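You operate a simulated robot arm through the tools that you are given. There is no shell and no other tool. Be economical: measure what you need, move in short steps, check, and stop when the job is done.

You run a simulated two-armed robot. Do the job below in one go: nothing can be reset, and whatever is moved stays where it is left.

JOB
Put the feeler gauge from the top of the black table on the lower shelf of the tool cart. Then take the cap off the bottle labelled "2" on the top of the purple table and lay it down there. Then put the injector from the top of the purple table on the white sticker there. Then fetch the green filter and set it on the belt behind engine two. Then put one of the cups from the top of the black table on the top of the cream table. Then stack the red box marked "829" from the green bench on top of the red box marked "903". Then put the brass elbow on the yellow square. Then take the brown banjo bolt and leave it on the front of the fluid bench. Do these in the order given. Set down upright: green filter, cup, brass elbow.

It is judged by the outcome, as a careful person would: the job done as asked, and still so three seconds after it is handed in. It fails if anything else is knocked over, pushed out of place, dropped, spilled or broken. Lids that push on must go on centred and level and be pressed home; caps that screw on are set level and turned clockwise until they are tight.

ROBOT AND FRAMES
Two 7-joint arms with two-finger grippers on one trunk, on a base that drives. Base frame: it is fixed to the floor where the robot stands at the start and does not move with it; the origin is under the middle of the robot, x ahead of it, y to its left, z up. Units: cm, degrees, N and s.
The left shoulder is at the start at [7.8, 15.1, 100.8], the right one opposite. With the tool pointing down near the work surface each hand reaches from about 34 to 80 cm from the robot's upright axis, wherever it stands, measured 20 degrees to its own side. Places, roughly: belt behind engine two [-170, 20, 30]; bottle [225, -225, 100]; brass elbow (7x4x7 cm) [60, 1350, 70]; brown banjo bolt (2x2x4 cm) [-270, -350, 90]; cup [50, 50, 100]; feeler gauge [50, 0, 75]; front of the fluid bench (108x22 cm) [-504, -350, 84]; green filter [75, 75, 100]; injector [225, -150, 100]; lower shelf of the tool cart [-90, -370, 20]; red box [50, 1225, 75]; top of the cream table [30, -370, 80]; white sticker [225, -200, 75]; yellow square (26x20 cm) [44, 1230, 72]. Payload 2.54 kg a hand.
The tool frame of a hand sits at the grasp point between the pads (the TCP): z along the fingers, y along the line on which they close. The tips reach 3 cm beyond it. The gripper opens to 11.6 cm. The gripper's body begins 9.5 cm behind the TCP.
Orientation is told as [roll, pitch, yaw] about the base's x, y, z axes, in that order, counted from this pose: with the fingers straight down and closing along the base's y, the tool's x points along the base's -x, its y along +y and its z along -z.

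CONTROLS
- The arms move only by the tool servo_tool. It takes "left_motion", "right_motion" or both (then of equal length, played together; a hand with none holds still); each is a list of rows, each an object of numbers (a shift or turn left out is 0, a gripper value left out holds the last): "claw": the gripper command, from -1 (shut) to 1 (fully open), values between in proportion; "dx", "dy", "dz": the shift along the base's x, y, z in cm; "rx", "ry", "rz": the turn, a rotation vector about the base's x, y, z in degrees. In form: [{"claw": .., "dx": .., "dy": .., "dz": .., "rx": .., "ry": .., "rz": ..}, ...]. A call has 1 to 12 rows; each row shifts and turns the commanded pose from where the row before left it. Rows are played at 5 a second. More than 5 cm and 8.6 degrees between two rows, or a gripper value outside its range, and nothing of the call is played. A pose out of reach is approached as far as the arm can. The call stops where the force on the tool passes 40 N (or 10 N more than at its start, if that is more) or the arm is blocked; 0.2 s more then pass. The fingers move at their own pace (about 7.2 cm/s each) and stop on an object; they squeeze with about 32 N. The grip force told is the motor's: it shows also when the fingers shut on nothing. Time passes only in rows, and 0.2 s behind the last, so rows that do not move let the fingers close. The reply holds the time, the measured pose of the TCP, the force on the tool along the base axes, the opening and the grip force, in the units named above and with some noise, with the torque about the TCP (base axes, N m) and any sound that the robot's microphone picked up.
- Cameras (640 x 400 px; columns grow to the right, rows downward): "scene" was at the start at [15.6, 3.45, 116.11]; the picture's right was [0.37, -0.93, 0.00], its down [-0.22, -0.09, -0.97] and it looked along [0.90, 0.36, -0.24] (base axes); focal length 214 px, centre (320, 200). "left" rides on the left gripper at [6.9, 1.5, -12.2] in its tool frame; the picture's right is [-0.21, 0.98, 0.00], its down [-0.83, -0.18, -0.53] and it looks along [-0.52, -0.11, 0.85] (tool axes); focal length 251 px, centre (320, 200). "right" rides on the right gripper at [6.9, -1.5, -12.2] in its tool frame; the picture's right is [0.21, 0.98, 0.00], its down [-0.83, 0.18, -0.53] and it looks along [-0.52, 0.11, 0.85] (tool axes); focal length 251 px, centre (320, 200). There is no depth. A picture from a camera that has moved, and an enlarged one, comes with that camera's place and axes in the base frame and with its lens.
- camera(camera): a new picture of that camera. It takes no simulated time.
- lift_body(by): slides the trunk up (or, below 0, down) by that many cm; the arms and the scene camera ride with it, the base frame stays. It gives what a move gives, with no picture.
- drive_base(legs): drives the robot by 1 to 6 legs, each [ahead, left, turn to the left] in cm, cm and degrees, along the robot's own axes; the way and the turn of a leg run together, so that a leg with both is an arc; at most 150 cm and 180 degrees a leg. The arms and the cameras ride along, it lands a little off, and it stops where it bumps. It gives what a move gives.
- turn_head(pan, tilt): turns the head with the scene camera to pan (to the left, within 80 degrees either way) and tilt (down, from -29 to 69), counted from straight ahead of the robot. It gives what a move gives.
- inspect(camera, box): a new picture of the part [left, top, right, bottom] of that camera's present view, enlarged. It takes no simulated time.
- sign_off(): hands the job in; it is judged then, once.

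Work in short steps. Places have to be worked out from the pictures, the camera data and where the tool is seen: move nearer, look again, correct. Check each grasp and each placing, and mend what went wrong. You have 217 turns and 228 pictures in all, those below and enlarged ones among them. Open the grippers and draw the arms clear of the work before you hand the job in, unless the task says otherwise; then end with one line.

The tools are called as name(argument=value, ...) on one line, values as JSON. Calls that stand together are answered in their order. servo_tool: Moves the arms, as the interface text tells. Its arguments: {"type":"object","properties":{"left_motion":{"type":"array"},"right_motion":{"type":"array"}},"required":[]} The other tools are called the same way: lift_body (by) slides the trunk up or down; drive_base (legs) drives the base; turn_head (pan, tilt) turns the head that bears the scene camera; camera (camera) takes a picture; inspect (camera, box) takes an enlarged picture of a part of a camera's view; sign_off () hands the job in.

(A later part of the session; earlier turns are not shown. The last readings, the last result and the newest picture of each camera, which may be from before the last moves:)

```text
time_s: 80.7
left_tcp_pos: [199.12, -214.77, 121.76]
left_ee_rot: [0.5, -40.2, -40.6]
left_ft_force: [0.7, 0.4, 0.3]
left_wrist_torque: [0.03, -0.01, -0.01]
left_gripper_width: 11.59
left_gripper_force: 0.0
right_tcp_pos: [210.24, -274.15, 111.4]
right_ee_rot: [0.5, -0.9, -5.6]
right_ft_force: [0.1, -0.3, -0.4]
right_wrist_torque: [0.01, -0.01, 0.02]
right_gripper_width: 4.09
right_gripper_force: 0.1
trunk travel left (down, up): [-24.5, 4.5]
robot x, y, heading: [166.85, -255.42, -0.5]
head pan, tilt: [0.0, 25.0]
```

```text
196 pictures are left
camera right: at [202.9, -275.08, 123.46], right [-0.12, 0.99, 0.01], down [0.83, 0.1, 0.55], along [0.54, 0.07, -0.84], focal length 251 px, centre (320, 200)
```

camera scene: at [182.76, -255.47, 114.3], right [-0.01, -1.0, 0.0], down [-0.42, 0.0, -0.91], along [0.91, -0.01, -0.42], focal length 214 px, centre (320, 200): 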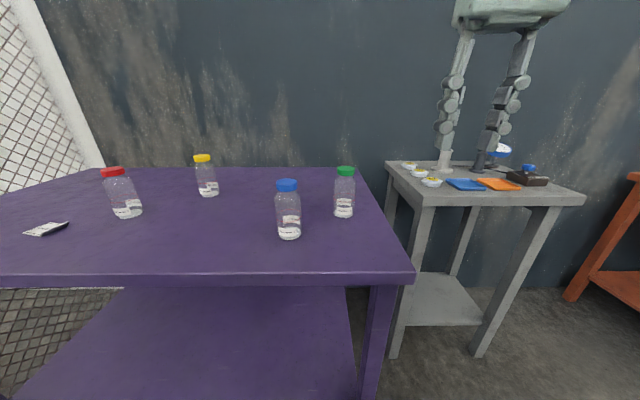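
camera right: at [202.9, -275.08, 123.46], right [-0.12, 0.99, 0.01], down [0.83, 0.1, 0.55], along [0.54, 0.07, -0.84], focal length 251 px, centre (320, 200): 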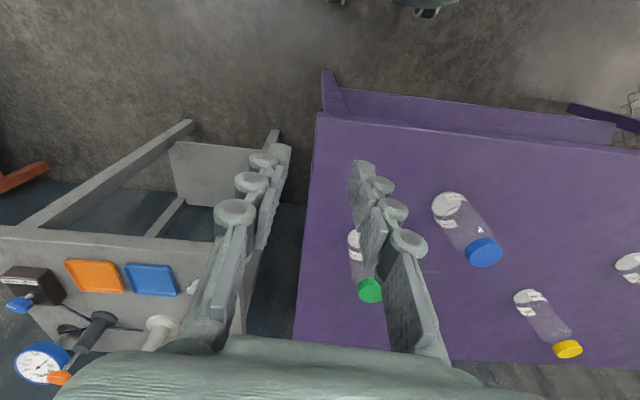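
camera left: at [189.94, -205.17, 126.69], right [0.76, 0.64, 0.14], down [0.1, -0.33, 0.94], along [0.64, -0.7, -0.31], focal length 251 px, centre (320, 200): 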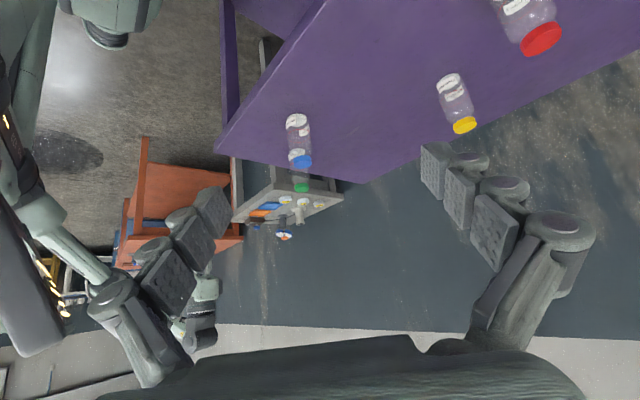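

Bottle 2 sits at about (225.3,−249), table z≈85, cap around z 96–99. I bring the left hand behind it, tilted more level.

servo_tool(left_motion=[{"rx": -4.8, "ry": -5.75, "claw": 1}, {"rx": -4.8, "ry": -5.75}, {"dx": 1.94, "dy": -3.15, "dz": -2.75}, {"dx": 1.94, "dy": -3.15, "dz": -2.75}, {"dx": 1.94, "dy": -3.15, "dz": -2.75}, {"dx": 1.94, "dy": -3.15, "dz": -2.75}, {"dx": 1.94, "dy": -3.15, "dz": -2.75}, {"dx": 1.94, "dy": -3.15, "dz": -2.75}, {"dx": 1.94, "dy": -3.15, "dz": -2.75}, {"dx": 1.94, "dy": -3.15, "dz": -2.75}, {"dz": -3}, {}])

camera(camera="left")

camera(camera="scene")

```text
time_s: 83.2
left_tcp_pos: [214.57, -240.07, 96.7]
left_ee_rot: [0.8, -55.1, -40.8]
left_ft_force: [-0.6, 0.2, -0.4]
left_wrist_torque: [0.01, -0.03, 0.0]
left_gripper_width: 11.61
left_gripper_force: 0.0
right_tcp_pos: [210.15, -274.24, 111.52]
right_ee_rot: [0.5, -0.9, -5.7]
right_ft_force: [0.2, 0.0, -0.2]
right_wrist_torque: [0.0, 0.04, -0.01]
right_gripper_width: 4.08
right_gripper_force: 0.1
trunk travel left (down, up): [-24.5, 4.5]
robot x, y, heading: [166.98, -255.34, -0.4]
head pan, tilt: [0.0, 25.0]
```

```text
195 pictures are left
camera left: at [204.9, -229.85, 98.13], right [0.72, 0.66, 0.18], down [-0.1, -0.17, 0.98], along [0.68, -0.73, -0.06], focal length 251 px, centre (320, 200)
```

left: 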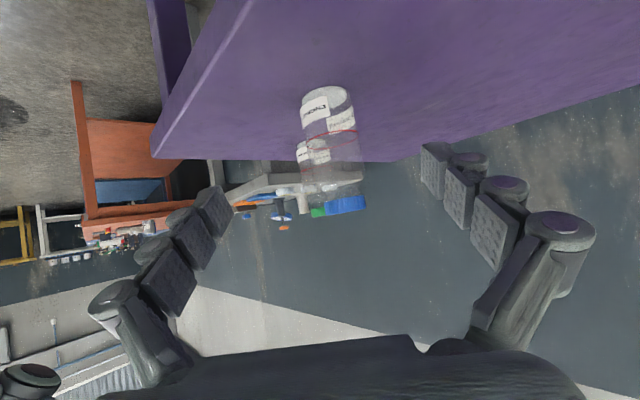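

```text
194 pictures are left
camera scene: at [182.77, -255.47, 114.29], right [-0.01, -1.0, 0.0], down [-0.42, 0.0, -0.91], along [0.91, -0.01, -0.42], focal length 214 px, centre (320, 200)
```

scene: 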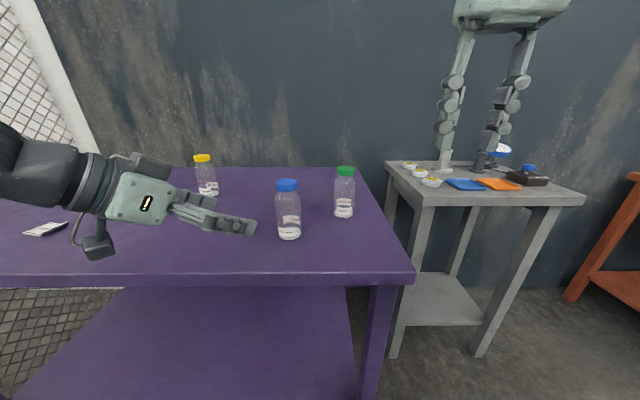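

The hand is lined up with the bottle. I lower and move in with open fingers around the body.

servo_tool(left_motion=[{"dz": -3}, {"dz": -3.2}, {"dx": 2.7, "dy": -2.2}, {"dx": 2.7, "dy": -2.2}, {"dx": 2.7, "dy": -2.2}, {"dx": 2.3, "dy": -2}, {}])

camera(camera="left")

inspect(camera="scene", box=[220, 150, 380, 250])

```text
time_s: 84.8
left_tcp_pos: [225.09, -248.6, 90.7]
left_ee_rot: [0.8, -54.9, -41.0]
left_ft_force: [-0.2, -0.4, 0.2]
left_wrist_torque: [0.0, 0.0, 0.01]
left_gripper_width: 11.61
left_gripper_force: 0.0
right_tcp_pos: [210.18, -274.3, 111.38]
right_ee_rot: [0.4, -0.9, -5.6]
right_ft_force: [-0.8, 0.1, 0.3]
right_wrist_torque: [0.01, 0.02, 0.0]
right_gripper_width: 4.02
right_gripper_force: 0.1
trunk travel left (down, up): [-24.5, 4.5]
robot x, y, heading: [166.44, -255.62, -0.7]
head pan, tilt: [0.0, 25.0]
```

```text
193 pictures are left
camera left: at [215.32, -238.41, 92.02], right [0.72, 0.67, 0.18], down [-0.09, -0.17, 0.98], along [0.68, -0.73, -0.06], focal length 251 px, centre (320, 200)
```

left: 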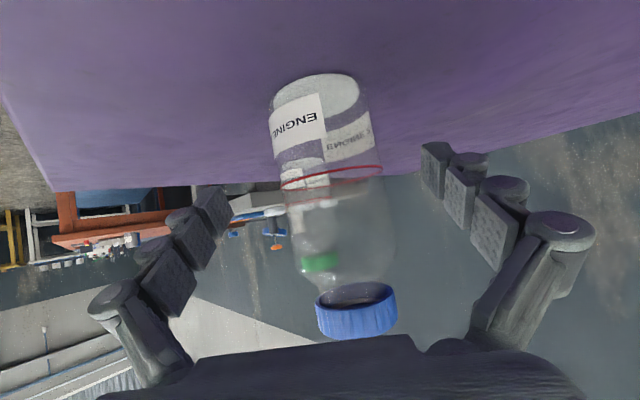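

```text
4.00 times, centred on (300, 200) of scene
camera zoom: at [182.76, -255.46, 114.3], right [-0.01, -1.0, 0.0], down [-0.42, 0.0, -0.91], along [0.91, -0.01, -0.42], focal length 858 px, centre (400, 200)
```

zoom: 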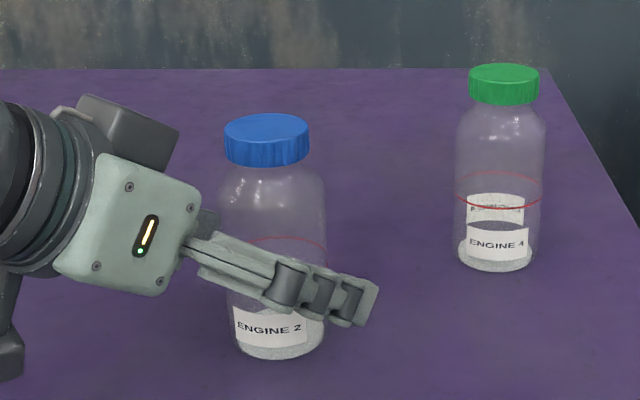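

Well placed. I edge 0.8 cm deeper and close on the bottle's body in stages.

servo_tool(left_motion=[{"dx": 0.6, "dy": -0.5}, {"claw": 0.4}, {"claw": 0.2}, {"claw": 0.05}, {"claw": -1}, {}, {}])

inspect(camera="scene", box=[220, 150, 380, 250])

camera(camera="right")

```text
time_s: 86.5
left_tcp_pos: [225.75, -249.0, 90.68]
left_ee_rot: [0.7, -55.1, -40.7]
left_ft_force: [-0.5, 1.3, 1.8]
left_wrist_torque: [-0.02, 0.02, -0.03]
left_gripper_width: 5.74
left_gripper_force: 31.8
right_tcp_pos: [210.2, -274.17, 111.38]
right_ee_rot: [0.5, -0.9, -5.7]
right_ft_force: [-0.3, 0.5, 0.6]
right_wrist_torque: [-0.03, -0.02, 0.02]
right_gripper_width: 4.08
right_gripper_force: 0.1
trunk travel left (down, up): [-24.5, 4.5]
robot x, y, heading: [166.57, -255.53, -0.6]
head pan, tilt: [0.0, 25.0]
```

```text
4.00 times, centred on (300, 200) of scene
camera zoom: at [182.76, -255.46, 114.3], right [-0.01, -1.0, 0.0], down [-0.42, 0.0, -0.91], along [0.91, -0.01, -0.42], focal length 858 px, centre (400, 200)
```

zoom: 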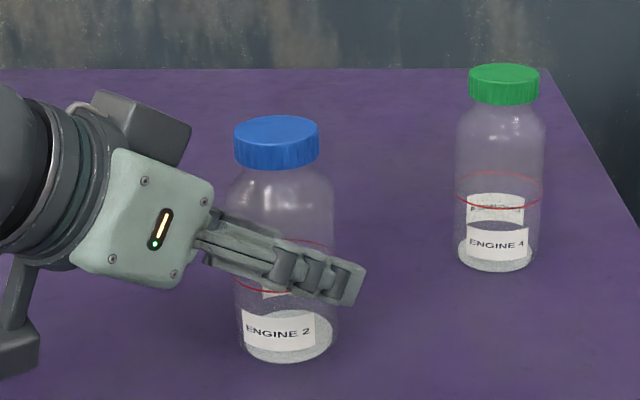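

```text
190 pictures are left
camera right: at [202.9, -275.07, 123.46], right [-0.12, 0.99, 0.01], down [0.83, 0.1, 0.55], along [0.54, 0.07, -0.84], focal length 251 px, centre (320, 200)
```

right: 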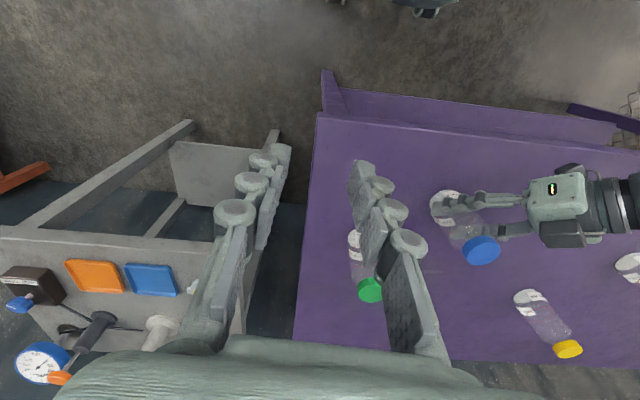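

Bottle is held firmly (5.7 cm). Cap centre is at (225.3,−249.4), z≈97–98.8. I bring the right hand above it, yawed −50° for a long left-hand turn.

servo_tool(right_motion=[{"claw": 0.3, "dx": 2.16, "dy": 3.54, "rz": -7.4}, {"dx": 2.16, "dy": 3.54, "rz": -7.4}, {"dx": 2.16, "dy": 3.54, "rz": -7.4}, {"dx": 2.16, "dy": 3.54, "rz": -7.4}, {"dx": 2.16, "dy": 3.54, "rz": -7.4}, {"dx": 2.16, "dy": 3.54, "rz": -7.4}, {"dx": 2.14, "dy": 3.56}, {"dz": -3}, {"dz": -1.5}, {}])

camera(camera="right")

inspect(camera="scene", box=[220, 130, 380, 230])

```text
time_s: 88.7
left_tcp_pos: [225.64, -248.92, 90.69]
left_ee_rot: [0.8, -55.2, -40.8]
left_ft_force: [1.4, -1.0, 1.6]
left_wrist_torque: [-0.13, 0.03, 0.0]
left_gripper_width: 5.75
left_gripper_force: 31.7
right_tcp_pos: [225.24, -249.23, 106.8]
right_ee_rot: [0.6, -1.0, -50.0]
right_ft_force: [0.3, -0.3, 0.5]
right_wrist_torque: [-0.01, -0.03, 0.03]
right_gripper_width: 7.54
right_gripper_force: 0.1
trunk travel left (down, up): [-24.5, 4.5]
robot x, y, heading: [166.48, -255.1, -0.4]
head pan, tilt: [0.0, 25.0]
```

```text
189 pictures are left
camera right: at [219.33, -244.92, 118.89], right [0.61, 0.79, 0.01], down [0.66, -0.51, 0.55], along [0.44, -0.33, -0.84], focal length 251 px, centre (320, 200)
```

right: 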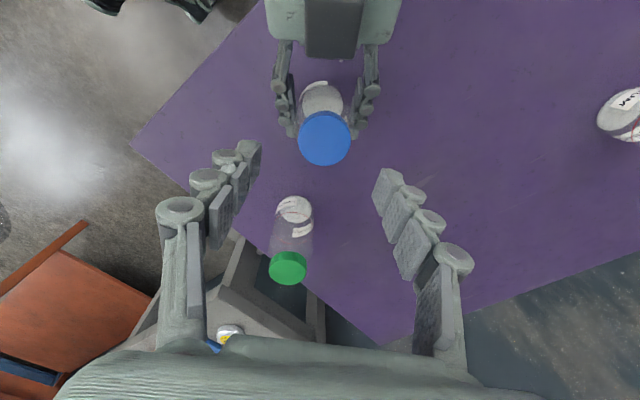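

```text
4.00 times, centred on (300, 180) of scene
camera zoom: at [182.75, -255.48, 114.3], right [-0.01, -1.0, 0.0], down [-0.42, 0.0, -0.91], along [0.91, -0.01, -0.42], focal length 858 px, centre (400, 280)
```

zoom: 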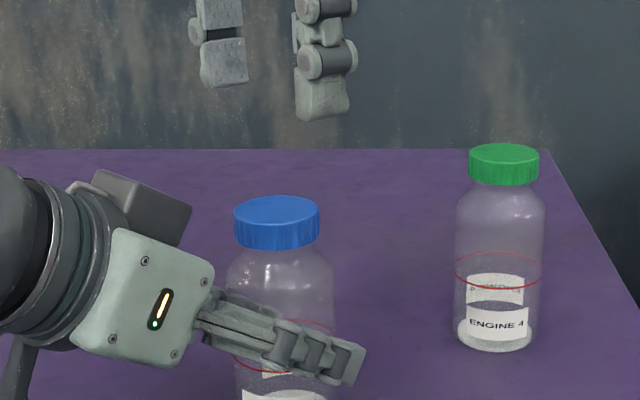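

Right camera puts the cap at (225.2,−248.8). I descend to z≈99.8 with the fingers straddling it.

servo_tool(right_motion=[{"dz": -3, "dy": 0.3}, {"dz": -2.5}, {"dz": -1.3}, {}])

inspect(camera="scene", box=[220, 130, 380, 230])

camera(camera="right")

```text
time_s: 89.7
left_tcp_pos: [225.68, -248.98, 90.67]
left_ee_rot: [0.6, -55.0, -40.8]
left_ft_force: [-0.3, -0.2, 2.0]
left_wrist_torque: [-0.1, 0.07, -0.01]
left_gripper_width: 5.76
left_gripper_force: 32.1
right_tcp_pos: [225.35, -249.02, 100.13]
right_ee_rot: [0.5, -0.9, -49.9]
right_ft_force: [-0.2, 0.5, 0.1]
right_wrist_torque: [0.02, 0.03, 0.03]
right_gripper_width: 7.56
right_gripper_force: 0.0
trunk travel left (down, up): [-24.5, 4.5]
robot x, y, heading: [166.68, -255.66, -0.6]
head pan, tilt: [0.0, 25.0]
```

```text
4.00 times, centred on (300, 180) of scene
camera zoom: at [182.74, -255.47, 114.3], right [-0.01, -1.0, 0.0], down [-0.42, 0.0, -0.91], along [0.91, -0.01, -0.42], focal length 858 px, centre (400, 280)
```

zoom: 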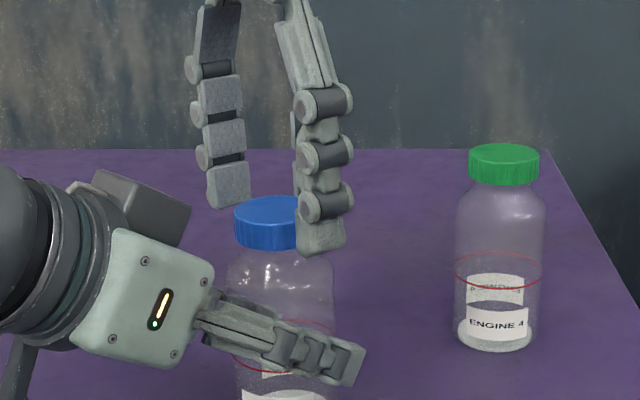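

```text
186 pictures are left
camera right: at [219.39, -244.6, 112.14], right [0.61, 0.79, 0.01], down [0.66, -0.51, 0.55], along [0.44, -0.33, -0.84], focal length 251 px, centre (320, 200)
```

right: 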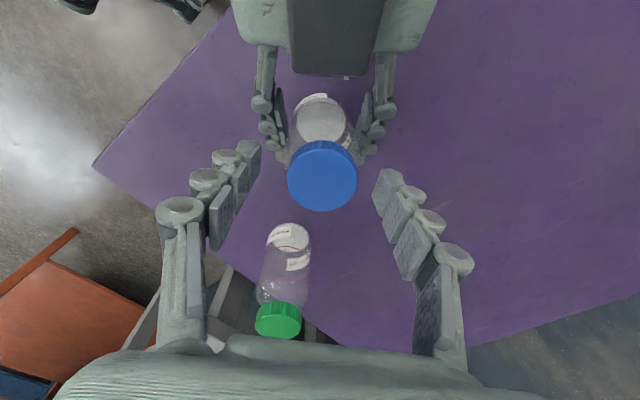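

Good; small correction, close on the cap and turn counter-clockwise ~50° first.

servo_tool(right_motion=[{"dx": -0.2, "dy": 0.3, "dz": -0.4}, {"claw": -0.1}, {"claw": -1}, {}, {}, {"rz": 8}, {"rz": 8}, {"rz": 8}, {"rz": 8}, {"rz": 8}, {"rz": 8}, {}])

inspect(camera="scene", box=[220, 150, 380, 250])

```text
time_s: 92.2
left_tcp_pos: [225.71, -248.77, 90.7]
left_ee_rot: [0.9, -54.9, -40.8]
left_ft_force: [7.5, 15.6, -2.4]
left_wrist_torque: [-0.88, 0.32, 0.02]
left_gripper_width: 5.79
left_gripper_force: 31.9
right_tcp_pos: [225.1, -248.96, 99.75]
right_ee_rot: [0.3, -0.9, -2.0]
right_ft_force: [-6.7, -16.4, 10.1]
right_wrist_torque: [-0.58, 0.13, -0.13]
right_gripper_width: 4.65
right_gripper_force: 31.9
trunk travel left (down, up): [-24.5, 4.5]
robot x, y, heading: [166.34, -255.58, -0.5]
head pan, tilt: [0.0, 25.0]
```

```text
4.00 times, centred on (300, 200) of scene
camera zoom: at [182.71, -255.49, 114.31], right [-0.01, -1.0, 0.0], down [-0.42, 0.0, -0.91], along [0.91, -0.01, -0.42], focal length 858 px, centre (400, 200)
```

zoom: 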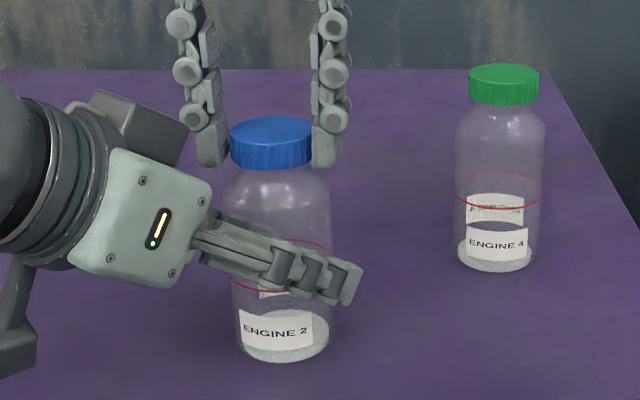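

The cap turns while the bottle stays (label unmoved). I continue the turn with slight upward relief.

servo_tool(right_motion=[{"rz": 8, "dz": 0.08, "dy": -0.15}, {"rz": 8, "dz": 0.05, "dy": -0.1}, {"rz": 8, "dz": 0.05}, {"rz": 8, "dz": 0.05}, {"rz": 8, "dz": 0.05}, {"rz": 8, "dz": 0.05}, {"rz": 8, "dz": 0.05}, {"rz": 8, "dz": 0.05}, {}])

inspect(camera="scene", box=[220, 150, 380, 250])

```text
time_s: 94.0
left_tcp_pos: [225.47, -249.04, 90.79]
left_ee_rot: [0.8, -55.1, -41.2]
left_ft_force: [-4.4, 3.5, 2.7]
left_wrist_torque: [-0.12, 0.22, -0.03]
left_gripper_width: 5.73
left_gripper_force: 32.1
right_tcp_pos: [223.67, -248.31, 99.98]
right_ee_rot: [-0.2, -1.5, 57.0]
right_ft_force: [2.4, -2.4, 3.6]
right_wrist_torque: [0.12, -0.1, -0.02]
right_gripper_width: 4.45
right_gripper_force: 31.3
right hand out of reach, approached as far as the arm can: row 8
trunk travel left (down, up): [-24.5, 4.5]
robot x, y, heading: [166.83, -255.6, -0.5]
head pan, tilt: [0.0, 25.0]
stopped in row 8 (right hand): the force on the tool passed its limit at 53 N (the readings are from after the stop); the commanded pose is now the measured one
```

```text
4.00 times, centred on (300, 200) of scene
camera zoom: at [182.7, -255.47, 114.31], right [-0.01, -1.0, 0.0], down [-0.42, 0.0, -0.91], along [0.91, -0.01, -0.42], focal length 858 px, centre (400, 200)
```

zoom: 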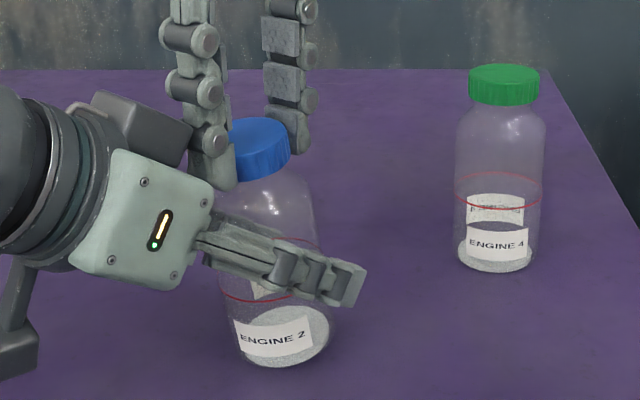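

The arm hit its yaw limit near +57° and pulled the bottle askew. I open the right hand and check the bottle in the left grip.

servo_tool(right_motion=[{"claw": -0.1}, {"claw": 0.3}, {"dz": 1.5}, {"dz": 3}, {}])

inspect(camera="scene", box=[220, 150, 380, 250])

camera(camera="right")

```text
time_s: 94.9
left_tcp_pos: [225.48, -249.31, 91.56]
left_ee_rot: [1.5, -56.1, -42.0]
left_ft_force: [-8.1, 4.7, -0.1]
left_wrist_torque: [-0.6, -0.9, -0.01]
left_gripper_width: 5.65
left_gripper_force: 31.9
right_tcp_pos: [223.7, -248.65, 100.97]
right_ee_rot: [-0.4, -0.9, 56.1]
right_ft_force: [8.2, -5.2, -2.7]
right_wrist_torque: [0.06, 0.18, 0.0]
right_gripper_width: 7.09
right_gripper_force: 0.0
right hand out of reach, approached as far as the arm can: row 3, 4
trunk travel left (down, up): [-24.5, 4.5]
robot x, y, heading: [166.72, -255.58, -0.8]
head pan, tilt: [0.0, 25.0]
stopped in row 4 (right hand): the force on the tool passed its limit at 45 N (the readings are from after the stop); the commanded pose is now the measured one
```

```text
4.00 times, centred on (300, 200) of scene
camera zoom: at [182.8, -255.49, 114.28], right [-0.01, -1.0, 0.0], down [-0.42, 0.0, -0.91], along [0.91, -0.01, -0.42], focal length 858 px, centre (400, 200)
```

zoom: 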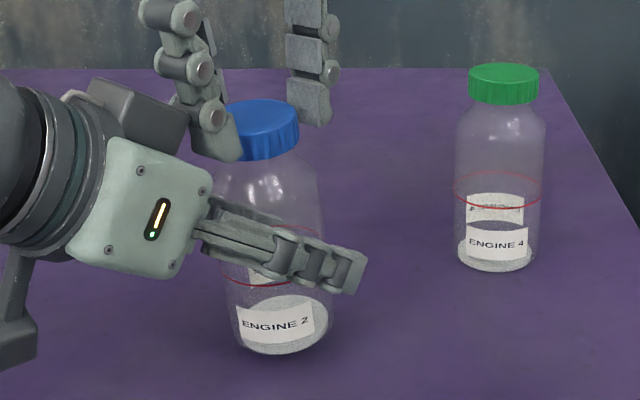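

```text
182 pictures are left
camera right: at [220.91, -255.29, 112.95], right [-0.93, 0.37, -0.01], down [0.3, 0.78, 0.55], along [0.21, 0.5, -0.84], focal length 251 px, centre (320, 200)
```

right: 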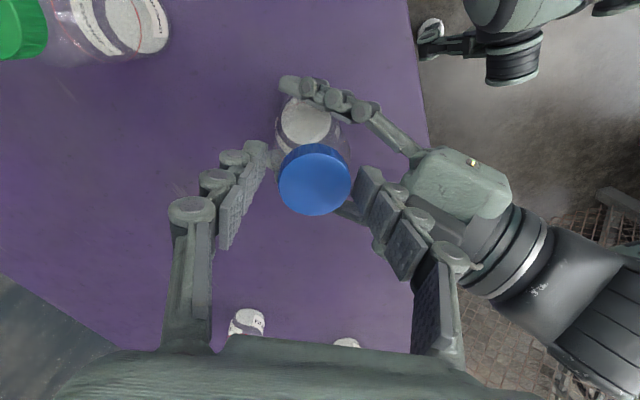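

The opened right finger pressed on the left hand's body. I narrow it slightly, rotate back clockwise free of the cap, then lift.

servo_tool(right_motion=[{"claw": 0.05}, {"rz": -8}, {"rz": -8}, {"rz": -8}, {"rz": -8}, {"rz": -8}, {"rz": -8}, {}])

camera(camera="right")

inspect(camera="scene", box=[220, 150, 380, 250])

```text
time_s: 96.7
left_tcp_pos: [225.45, -249.23, 91.45]
left_ee_rot: [1.5, -56.1, -41.9]
left_ft_force: [-0.6, 0.0, -0.6]
left_wrist_torque: [0.0, -0.05, 0.04]
left_gripper_width: 5.64
left_gripper_force: 32.1
right_tcp_pos: [223.64, -248.5, 100.99]
right_ee_rot: [-0.5, -0.9, 8.3]
right_ft_force: [-0.2, -0.2, 0.1]
right_wrist_torque: [0.01, -0.01, -0.01]
right_gripper_width: 6.09
right_gripper_force: 0.0
trunk travel left (down, up): [-24.5, 4.5]
robot x, y, heading: [166.7, -255.1, -0.4]
head pan, tilt: [0.0, 25.0]
```

```text
181 pictures are left
camera right: at [216.69, -250.85, 112.97], right [-0.35, 0.94, -0.01], down [0.78, 0.3, 0.55], along [0.51, 0.19, -0.84], focal length 251 px, centre (320, 200)
```

right: 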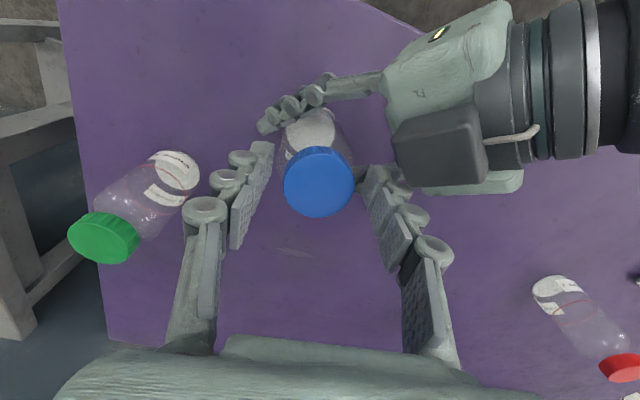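

```text
4.00 times, centred on (300, 200) of scene
camera zoom: at [182.79, -255.47, 114.29], right [-0.01, -1.0, 0.0], down [-0.42, 0.0, -0.91], along [0.91, -0.01, -0.42], focal length 858 px, centre (400, 200)
```

zoom: 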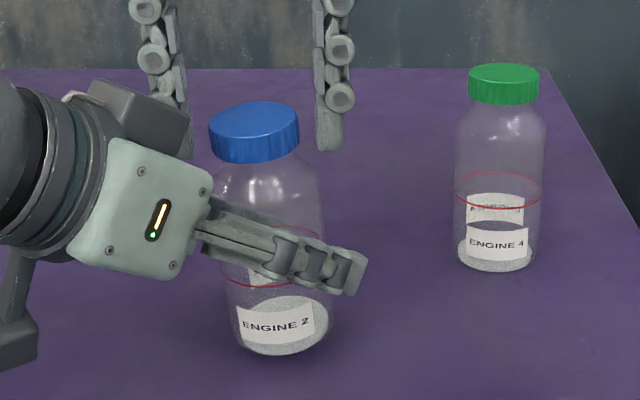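

The bottle stays in the left grip, tilted some 8° and lifted a little. I raise the right hand clear and level the bottle with the left.

servo_tool(left_motion=[{}, {}, {}, {"rx": 3.5}, {"rx": 3.5}, {}], right_motion=[{"dz": 3}, {"dz": 4}, {"dz": 4}, {"dx": -3, "dy": -3}, {"dx": -3, "dy": -3}, {}])

inspect(camera="scene", box=[220, 150, 380, 250])

camera(camera="right")

```text
time_s: 98.1
left_tcp_pos: [225.4, -249.12, 91.38]
left_ee_rot: [9.9, -50.9, -48.5]
left_ft_force: [1.1, -0.4, -1.5]
left_wrist_torque: [0.01, -0.02, -0.02]
left_gripper_width: 5.62
left_gripper_force: 32.5
right_tcp_pos: [217.57, -254.52, 111.94]
right_ee_rot: [-0.5, -0.9, 8.3]
right_ft_force: [0.3, -0.8, -0.1]
right_wrist_torque: [-0.02, 0.06, 0.0]
right_gripper_width: 6.08
right_gripper_force: 0.0
trunk travel left (down, up): [-24.5, 4.5]
robot x, y, heading: [166.94, -255.11, -0.7]
head pan, tilt: [0.0, 25.0]
```

```text
4.00 times, centred on (300, 200) of scene
camera zoom: at [182.8, -255.45, 114.29], right [-0.01, -1.0, 0.0], down [-0.42, 0.0, -0.91], along [0.91, -0.01, -0.42], focal length 858 px, centre (400, 200)
```

zoom: 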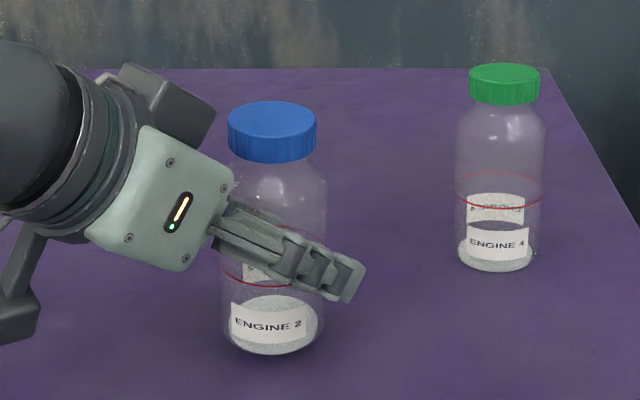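

```text
178 pictures are left
camera right: at [210.74, -256.91, 124.06], right [-0.36, 0.93, -0.01], down [0.78, 0.3, 0.55], along [0.51, 0.19, -0.84], focal length 251 px, centre (320, 200)
```

right: 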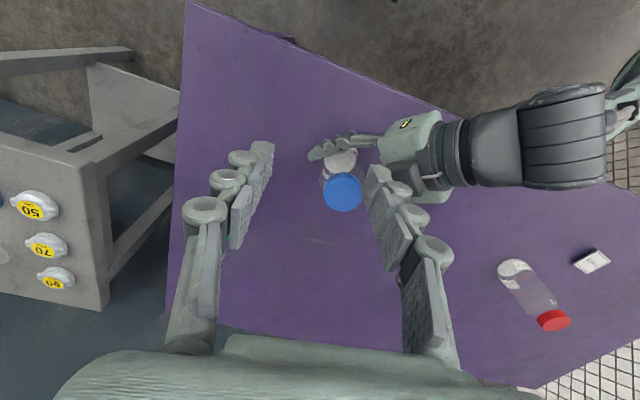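

Now level sideways; it still leans ~6° toward me. I rotate it back and lower to the table.

servo_tool(left_motion=[{"ry": 3}, {"ry": 3}, {"dz": -0.3}, {"dz": -0.2}, {"dz": -0.15}, {}])

inspect(camera="scene", box=[220, 150, 380, 250])

camera(camera="right")

```text
time_s: 99.5
left_tcp_pos: [225.55, -249.29, 90.85]
left_ee_rot: [3.2, -46.9, -43.5]
left_ft_force: [0.3, 0.3, -1.4]
left_wrist_torque: [0.0, 0.02, 0.02]
left_gripper_width: 5.64
left_gripper_force: 32.1
right_tcp_pos: [217.72, -254.5, 111.97]
right_ee_rot: [-0.4, -0.9, 8.4]
right_ft_force: [1.3, -0.4, -0.3]
right_wrist_torque: [-0.01, -0.02, 0.0]
right_gripper_width: 6.08
right_gripper_force: 0.0
trunk travel left (down, up): [-24.5, 4.5]
robot x, y, heading: [166.7, -255.12, -0.5]
head pan, tilt: [0.0, 25.0]
```

```text
4.00 times, centred on (300, 200) of scene
camera zoom: at [182.79, -255.47, 114.29], right [-0.01, -1.0, 0.0], down [-0.42, 0.0, -0.91], along [0.91, -0.01, -0.42], focal length 858 px, centre (400, 200)
```

zoom: 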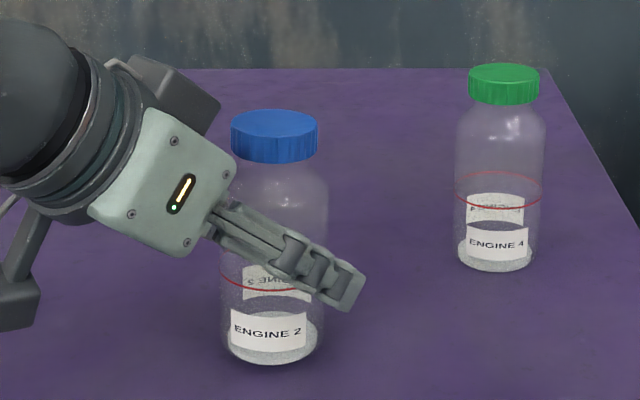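

```text
176 pictures are left
camera right: at [210.76, -256.91, 124.06], right [-0.36, 0.93, -0.01], down [0.78, 0.3, 0.55], along [0.51, 0.19, -0.84], focal length 251 px, centre (320, 200)
```

right: 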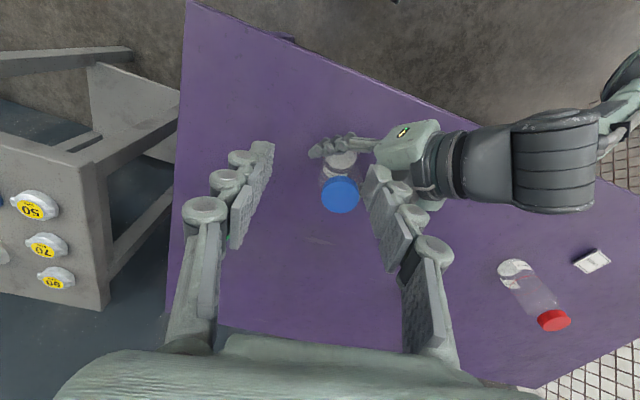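

Nearly upright. I lower till it touches and release so it stands on its own.

servo_tool(left_motion=[{"dz": -0.2}, {"dz": -0.2}, {"dz": -0.2}, {}])

```text
time_s: 100.5
left_tcp_pos: [225.47, -249.14, 90.38]
left_ee_rot: [3.3, -47.3, -43.5]
left_ft_force: [1.1, 1.8, 11.0]
left_wrist_torque: [-0.18, -0.05, 0.02]
left_gripper_width: 5.64
left_gripper_force: 32.2
right_tcp_pos: [217.59, -254.41, 112.0]
right_ee_rot: [-0.4, -0.9, 8.5]
right_ft_force: [0.8, 0.3, -0.8]
right_wrist_torque: [-0.03, 0.0, -0.02]
right_gripper_width: 6.12
right_gripper_force: 0.0
trunk travel left (down, up): [-24.5, 4.5]
robot x, y, heading: [167.05, -255.06, -0.4]
head pan, tilt: [0.0, 25.0]
```

Contact felt. I open the left hand, tilt it flatter, and regrip the bottle.

servo_tool(left_motion=[{"claw": 0.05}, {"claw": 0.3}, {}, {"rx": -3.8, "ry": -4}, {"rx": -3.8, "ry": -4}, {}])

inspect(camera="scene", box=[220, 150, 380, 250])

camera(camera="right")

```text
time_s: 101.9
left_tcp_pos: [225.43, -249.25, 90.22]
left_ee_rot: [3.2, -58.1, -43.4]
left_ft_force: [-1.0, -0.4, 0.0]
left_wrist_torque: [0.03, 0.0, 0.0]
left_gripper_width: 7.53
left_gripper_force: 0.1
right_tcp_pos: [217.58, -254.38, 112.0]
right_ee_rot: [-0.5, -0.8, 8.5]
right_ft_force: [0.5, -0.5, -0.3]
right_wrist_torque: [-0.02, -0.03, 0.0]
right_gripper_width: 6.09
right_gripper_force: 0.0
trunk travel left (down, up): [-24.5, 4.5]
robot x, y, heading: [166.59, -255.13, -0.7]
head pan, tilt: [0.0, 25.0]
```

```text
4.00 times, centred on (300, 200) of scene
camera zoom: at [182.78, -255.48, 114.29], right [-0.01, -1.0, 0.0], down [-0.42, 0.0, -0.91], along [0.91, -0.01, -0.42], focal length 858 px, centre (400, 200)
```

zoom: 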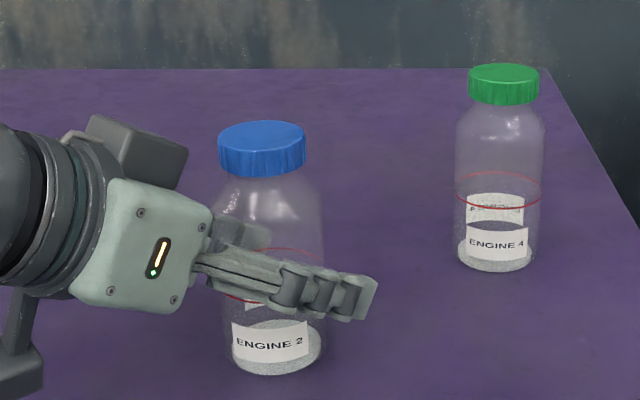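

```text
174 pictures are left
camera right: at [210.76, -256.92, 124.07], right [-0.35, 0.93, -0.01], down [0.78, 0.3, 0.55], along [0.51, 0.19, -0.84], focal length 251 px, centre (320, 200)
```

right: 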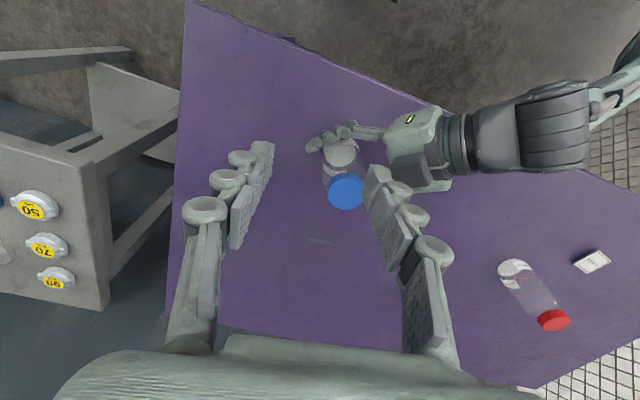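

The bottle stands upright. I regrip it with the left and turn the right hand to yaw −75° over the cap.

servo_tool(left_motion=[{"claw": 0.1}, {"claw": 0}, {"claw": -1}, {}, {}, {}, {}, {}, {}, {}, {}, {}], right_motion=[{"rz": -8.3}, {"rz": -8.3}, {"rz": -8.3}, {"rz": -8.3}, {"rz": -8.3}, {"rz": -8.3}, {"rz": -8.3}, {"rz": -8.3}, {"rz": -8.3}, {"rz": -8.3}, {}, {}])

inspect(camera="scene", box=[220, 150, 380, 250])

camera(camera="right")

```text
time_s: 104.5
left_tcp_pos: [225.44, -249.21, 90.23]
left_ee_rot: [3.1, -58.1, -43.4]
left_ft_force: [-0.3, -0.6, 2.1]
left_wrist_torque: [-0.1, 0.07, 0.06]
left_gripper_width: 5.57
left_gripper_force: 31.7
right_tcp_pos: [217.61, -254.45, 111.93]
right_ee_rot: [-0.3, -1.0, -74.6]
right_ft_force: [-0.4, 0.2, 0.2]
right_wrist_torque: [-0.02, -0.01, -0.04]
right_gripper_width: 6.06
right_gripper_force: 0.1
trunk travel left (down, up): [-24.5, 4.5]
robot x, y, heading: [167.06, -255.66, -0.8]
head pan, tilt: [0.0, 25.0]
```

```text
4.00 times, centred on (300, 200) of scene
camera zoom: at [182.76, -255.48, 114.3], right [-0.01, -1.0, 0.0], down [-0.42, 0.0, -0.91], along [0.91, -0.01, -0.42], focal length 858 px, centre (400, 200)
```

zoom: 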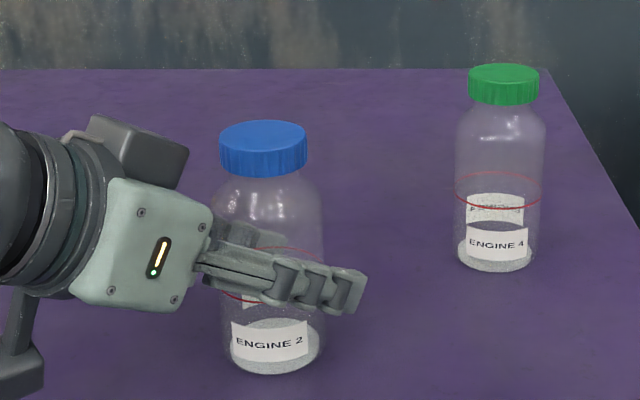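

```text
172 pictures are left
camera right: at [214.25, -247.99, 124.02], right [0.89, 0.47, -0.01], down [0.39, -0.74, 0.55], along [0.25, -0.49, -0.84], focal length 251 px, centre (320, 200)
```

right: 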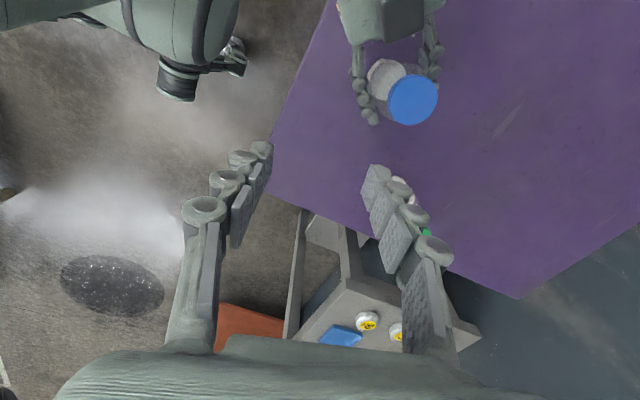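

Cap top now at (224.2,−248.6,99). I move over it and descend.

servo_tool(right_motion=[{"claw": 0.2, "dx": 3.3, "dy": 2.9}, {"dx": 3.3, "dy": 2.95}, {"dz": -4}, {"dz": -3}, {}])

camera(camera="right")

inspect(camera="scene", box=[220, 130, 380, 230])

```text
time_s: 105.7
left_tcp_pos: [225.57, -249.26, 90.17]
left_ee_rot: [3.1, -57.9, -43.4]
left_ft_force: [0.8, -0.7, 3.9]
left_wrist_torque: [-0.12, 0.07, 0.01]
left_gripper_width: 5.59
left_gripper_force: 31.8
right_tcp_pos: [224.35, -248.59, 104.94]
right_ee_rot: [-0.3, -1.0, -74.6]
right_ft_force: [-0.3, -0.4, -0.6]
right_wrist_torque: [-0.02, 0.02, 0.02]
right_gripper_width: 6.97
right_gripper_force: 0.1
trunk travel left (down, up): [-24.5, 4.5]
robot x, y, heading: [166.54, -255.48, -0.3]
head pan, tilt: [0.0, 25.0]
```

```text
171 pictures are left
camera right: at [220.9, -242.1, 117.01], right [0.88, 0.47, -0.01], down [0.39, -0.74, 0.55], along [0.25, -0.49, -0.84], focal length 251 px, centre (320, 200)
```

right: 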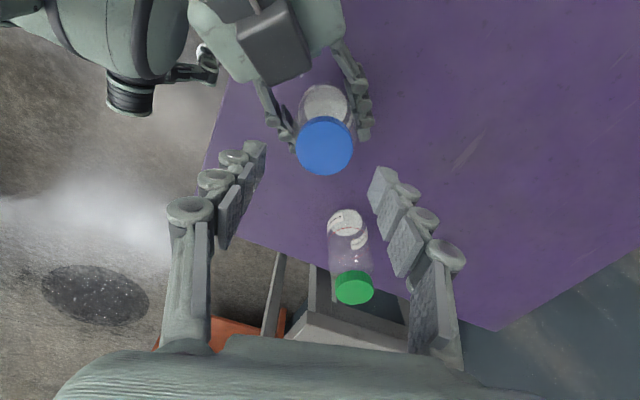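

```text
4.00 times, centred on (300, 180) of scene
camera zoom: at [182.76, -255.48, 114.3], right [-0.01, -1.0, 0.0], down [-0.42, 0.0, -0.91], along [0.91, -0.01, -0.42], focal length 858 px, centre (400, 280)
```

zoom: 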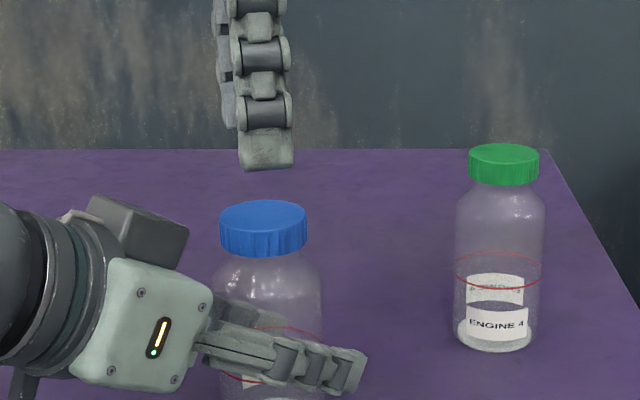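

Aligned within 0.4 cm. I descend and close.

servo_tool(right_motion=[{"dz": -3, "dy": 0.3}, {"dz": -1.9}, {"claw": -0.1}, {"claw": -1}, {}, {}, {"rz": 8}, {"rz": 8}, {"rz": 8, "dz": 0.05}, {"rz": 8, "dz": 0.05}, {"rz": 8, "dz": 0.05}, {}])

inspect(camera="scene", box=[220, 150, 380, 250])

```text
time_s: 108.3
left_tcp_pos: [225.58, -249.13, 90.15]
left_ee_rot: [3.2, -57.9, -43.5]
left_ft_force: [-4.8, 4.5, 2.3]
left_wrist_torque: [-0.24, -0.13, 0.0]
left_gripper_width: 5.59
left_gripper_force: 31.9
right_tcp_pos: [224.24, -248.25, 100.15]
right_ee_rot: [-0.5, -0.9, -34.5]
right_ft_force: [4.9, -3.0, 0.0]
right_wrist_torque: [-0.09, -0.22, -0.01]
right_gripper_width: 4.68
right_gripper_force: 32.0
trunk travel left (down, up): [-24.5, 4.5]
robot x, y, heading: [166.67, -255.55, -1.1]
head pan, tilt: [0.0, 25.0]
```

```text
4.00 times, centred on (300, 200) of scene
camera zoom: at [182.77, -255.47, 114.29], right [-0.01, -1.0, 0.0], down [-0.42, 0.0, -0.91], along [0.91, -0.01, -0.42], focal length 858 px, centre (400, 200)
```

zoom: 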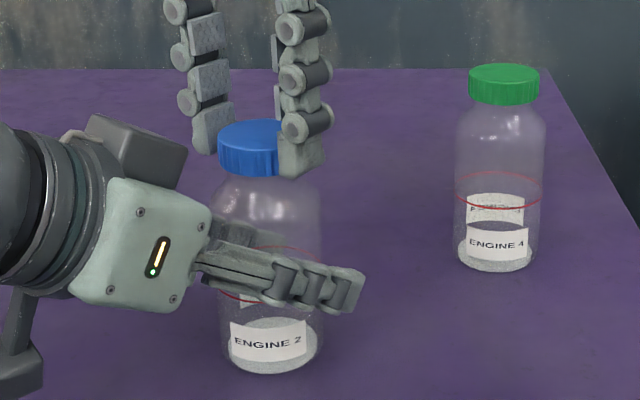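

Turning well, bottle still. I continue another 60°, then test whether it lifts.

servo_tool(right_motion=[{"rz": 8, "dz": 0.05}, {"rz": 8, "dz": 0.05}, {"rz": 8, "dz": 0.05}, {"rz": 8, "dz": 0.05}, {"rz": 8, "dz": 0.05}, {"rz": 8, "dz": 0.05}, {"rz": 8, "dz": 0.05}, {}])

inspect(camera="scene", box=[220, 150, 380, 250])

```text
time_s: 110.1
left_tcp_pos: [225.52, -249.14, 90.28]
left_ee_rot: [3.2, -58.1, -43.5]
left_ft_force: [5.7, 17.0, 6.4]
left_wrist_torque: [-1.06, 0.38, -0.18]
left_gripper_width: 5.63
left_gripper_force: 32.3
right_tcp_pos: [224.28, -248.33, 100.57]
right_ee_rot: [-0.4, -0.9, 21.5]
right_ft_force: [-6.9, -17.6, -6.0]
right_wrist_torque: [-0.62, 0.32, -0.08]
right_gripper_width: 4.56
right_gripper_force: 32.5
trunk travel left (down, up): [-24.5, 4.5]
robot x, y, heading: [166.14, -255.4, -0.8]
head pan, tilt: [0.0, 25.0]
```

```text
4.00 times, centred on (300, 200) of scene
camera zoom: at [182.79, -255.47, 114.29], right [-0.01, -1.0, 0.0], down [-0.42, 0.0, -0.91], along [0.91, -0.01, -0.42], focal length 858 px, centre (400, 200)
```

zoom: 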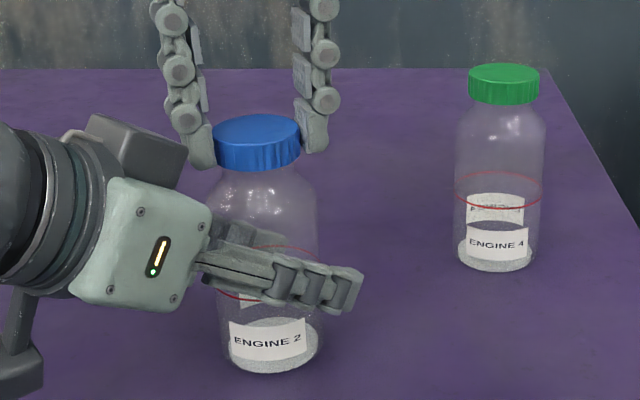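

About 200° done. I open, lift, rotate back clear of the cap.

servo_tool(right_motion=[{"claw": 0.05}, {"dz": 2}, {"dz": 2.5}, {"rz": -8.4}, {"rz": -8.4}, {"rz": -8.4}, {"rz": -8.4}, {"rz": -8.4}, {"rz": -8.4}, {"rz": -8.4}, {"rz": -8.4}, {"rz": -8.4}])

camera(camera="right")

inspect(camera="scene", box=[220, 150, 380, 250])

```text
time_s: 112.7
left_tcp_pos: [225.46, -249.16, 90.1]
left_ee_rot: [3.1, -57.9, -43.5]
left_ft_force: [0.4, 0.8, -0.1]
left_wrist_torque: [-0.03, -0.02, 0.02]
left_gripper_width: 5.6
left_gripper_force: 32.6
right_tcp_pos: [224.28, -248.31, 105.09]
right_ee_rot: [-0.4, -0.9, -54.3]
right_ft_force: [0.7, 0.3, 0.1]
right_wrist_torque: [-0.04, -0.02, 0.0]
right_gripper_width: 6.09
right_gripper_force: 0.1
trunk travel left (down, up): [-24.5, 4.5]
robot x, y, heading: [166.72, -255.1, -0.5]
head pan, tilt: [0.0, 25.0]
```

```text
167 pictures are left
camera right: at [218.82, -243.33, 117.09], right [0.67, 0.74, -0.01], down [0.63, -0.56, 0.55], along [0.4, -0.37, -0.84], focal length 251 px, centre (320, 200)
```

right: 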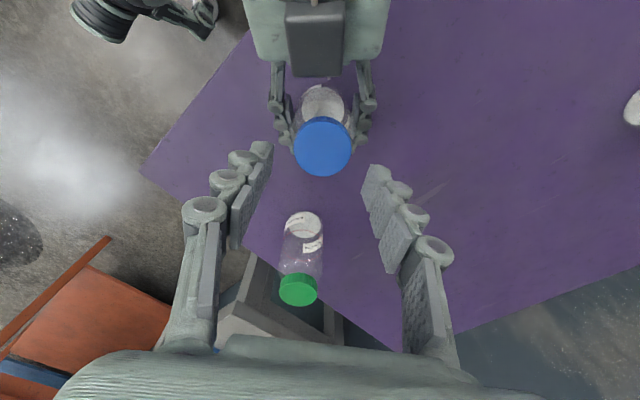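

```text
4.00 times, centred on (300, 200) of scene
camera zoom: at [182.79, -255.47, 114.29], right [-0.01, -1.0, 0.0], down [-0.42, 0.0, -0.91], along [0.91, -0.01, -0.42], focal length 858 px, centre (400, 200)
```

zoom: 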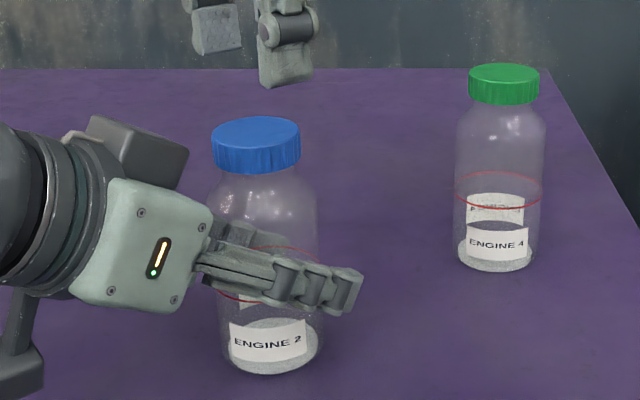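

I rotate further, descend, regrip and turn again.

servo_tool(right_motion=[{"rz": -8.4, "dx": -0.3, "dy": 0.1}, {"rz": -8.4, "dz": -2}, {"dz": -2.9}, {"claw": -1}, {}, {}, {"rz": 8.4}, {"rz": 8.4, "dz": 0.05}, {"rz": 8.4, "dz": 0.05}, {"rz": 8.4, "dz": 0.05}, {"rz": 8.4, "dz": 0.05}, {"rz": 8.4, "dz": 0.05}])

servo_tool(right_motion=[{"rz": 8.4, "dz": 0.05}, {"rz": 8.4, "dz": 0.05}, {"rz": 8.4, "dz": 0.05}, {"rz": 8.4, "dz": 0.05}, {"rz": 8.4, "dz": 0.05}, {"rz": 5, "dz": 0.05}, {}])

inspect(camera="scene", box=[220, 150, 380, 250])

```text
time_s: 115.3
left_tcp_pos: [225.51, -249.21, 90.19]
left_ee_rot: [3.2, -58.0, -43.6]
left_ft_force: [-10.8, -4.2, -4.2]
left_wrist_torque: [0.52, -0.28, 0.17]
left_gripper_width: 5.56
left_gripper_force: 31.7
right_tcp_pos: [224.09, -248.27, 100.3]
right_ee_rot: [-0.3, -0.8, -20.4]
right_ft_force: [9.9, 3.7, 4.3]
right_wrist_torque: [-0.15, -0.81, 0.05]
right_gripper_width: 4.87
right_gripper_force: 31.7
trunk travel left (down, up): [-24.5, 4.5]
robot x, y, heading: [166.97, -255.34, -0.6]
head pan, tilt: [0.0, 25.0]
```

```text
time_s: 116.9
left_tcp_pos: [225.6, -249.16, 90.25]
left_ee_rot: [3.0, -58.0, -43.5]
left_ft_force: [1.9, 3.5, -0.4]
left_wrist_torque: [-0.28, 0.09, 0.0]
left_gripper_width: 5.56
left_gripper_force: 32.1
right_tcp_pos: [224.0, -248.28, 100.72]
right_ee_rot: [-0.4, -0.9, 26.6]
right_ft_force: [-1.2, -3.4, -0.7]
right_wrist_torque: [-0.11, 0.08, -0.02]
right_gripper_width: 4.84
right_gripper_force: 32.5
trunk travel left (down, up): [-24.5, 4.5]
robot x, y, heading: [166.54, -255.46, -0.6]
head pan, tilt: [0.0, 25.0]
```

```text
4.00 times, centred on (300, 200) of scene
camera zoom: at [182.79, -255.47, 114.29], right [-0.01, -1.0, 0.0], down [-0.42, 0.0, -0.91], along [0.91, -0.01, -0.42], focal length 858 px, centre (400, 200)
```

zoom: 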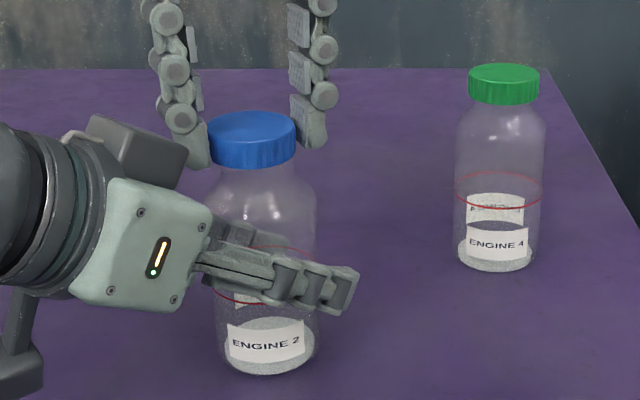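

Forces are small now; I try a gentle 1 cm lift.

servo_tool(right_motion=[{"dz": 0.3}, {"dz": 0.3}, {"dz": 0.4}, {}])

inspect(camera="scene", box=[220, 150, 380, 250])

```text
time_s: 117.9
left_tcp_pos: [225.47, -249.14, 90.07]
left_ee_rot: [3.1, -57.8, -43.5]
left_ft_force: [0.5, 0.3, -0.7]
left_wrist_torque: [0.02, -0.03, 0.0]
left_gripper_width: 5.58
left_gripper_force: 31.9
right_tcp_pos: [223.97, -248.13, 101.64]
right_ee_rot: [-0.2, -0.9, 26.4]
right_ft_force: [-0.4, 0.1, 0.0]
right_wrist_torque: [0.02, -0.02, -0.02]
right_gripper_width: 4.83
right_gripper_force: 32.1
trunk travel left (down, up): [-24.5, 4.5]
robot x, y, heading: [166.74, -254.86, -0.7]
head pan, tilt: [0.0, 25.0]
```

```text
4.00 times, centred on (300, 200) of scene
camera zoom: at [182.79, -255.47, 114.29], right [-0.01, -1.0, 0.0], down [-0.42, 0.0, -0.91], along [0.91, -0.01, -0.42], focal length 858 px, centre (400, 200)
```

zoom: 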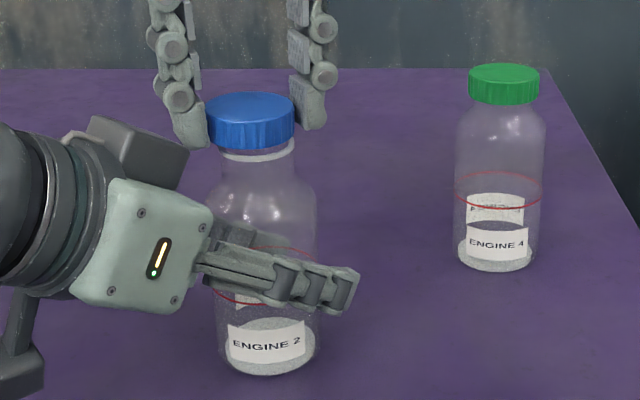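

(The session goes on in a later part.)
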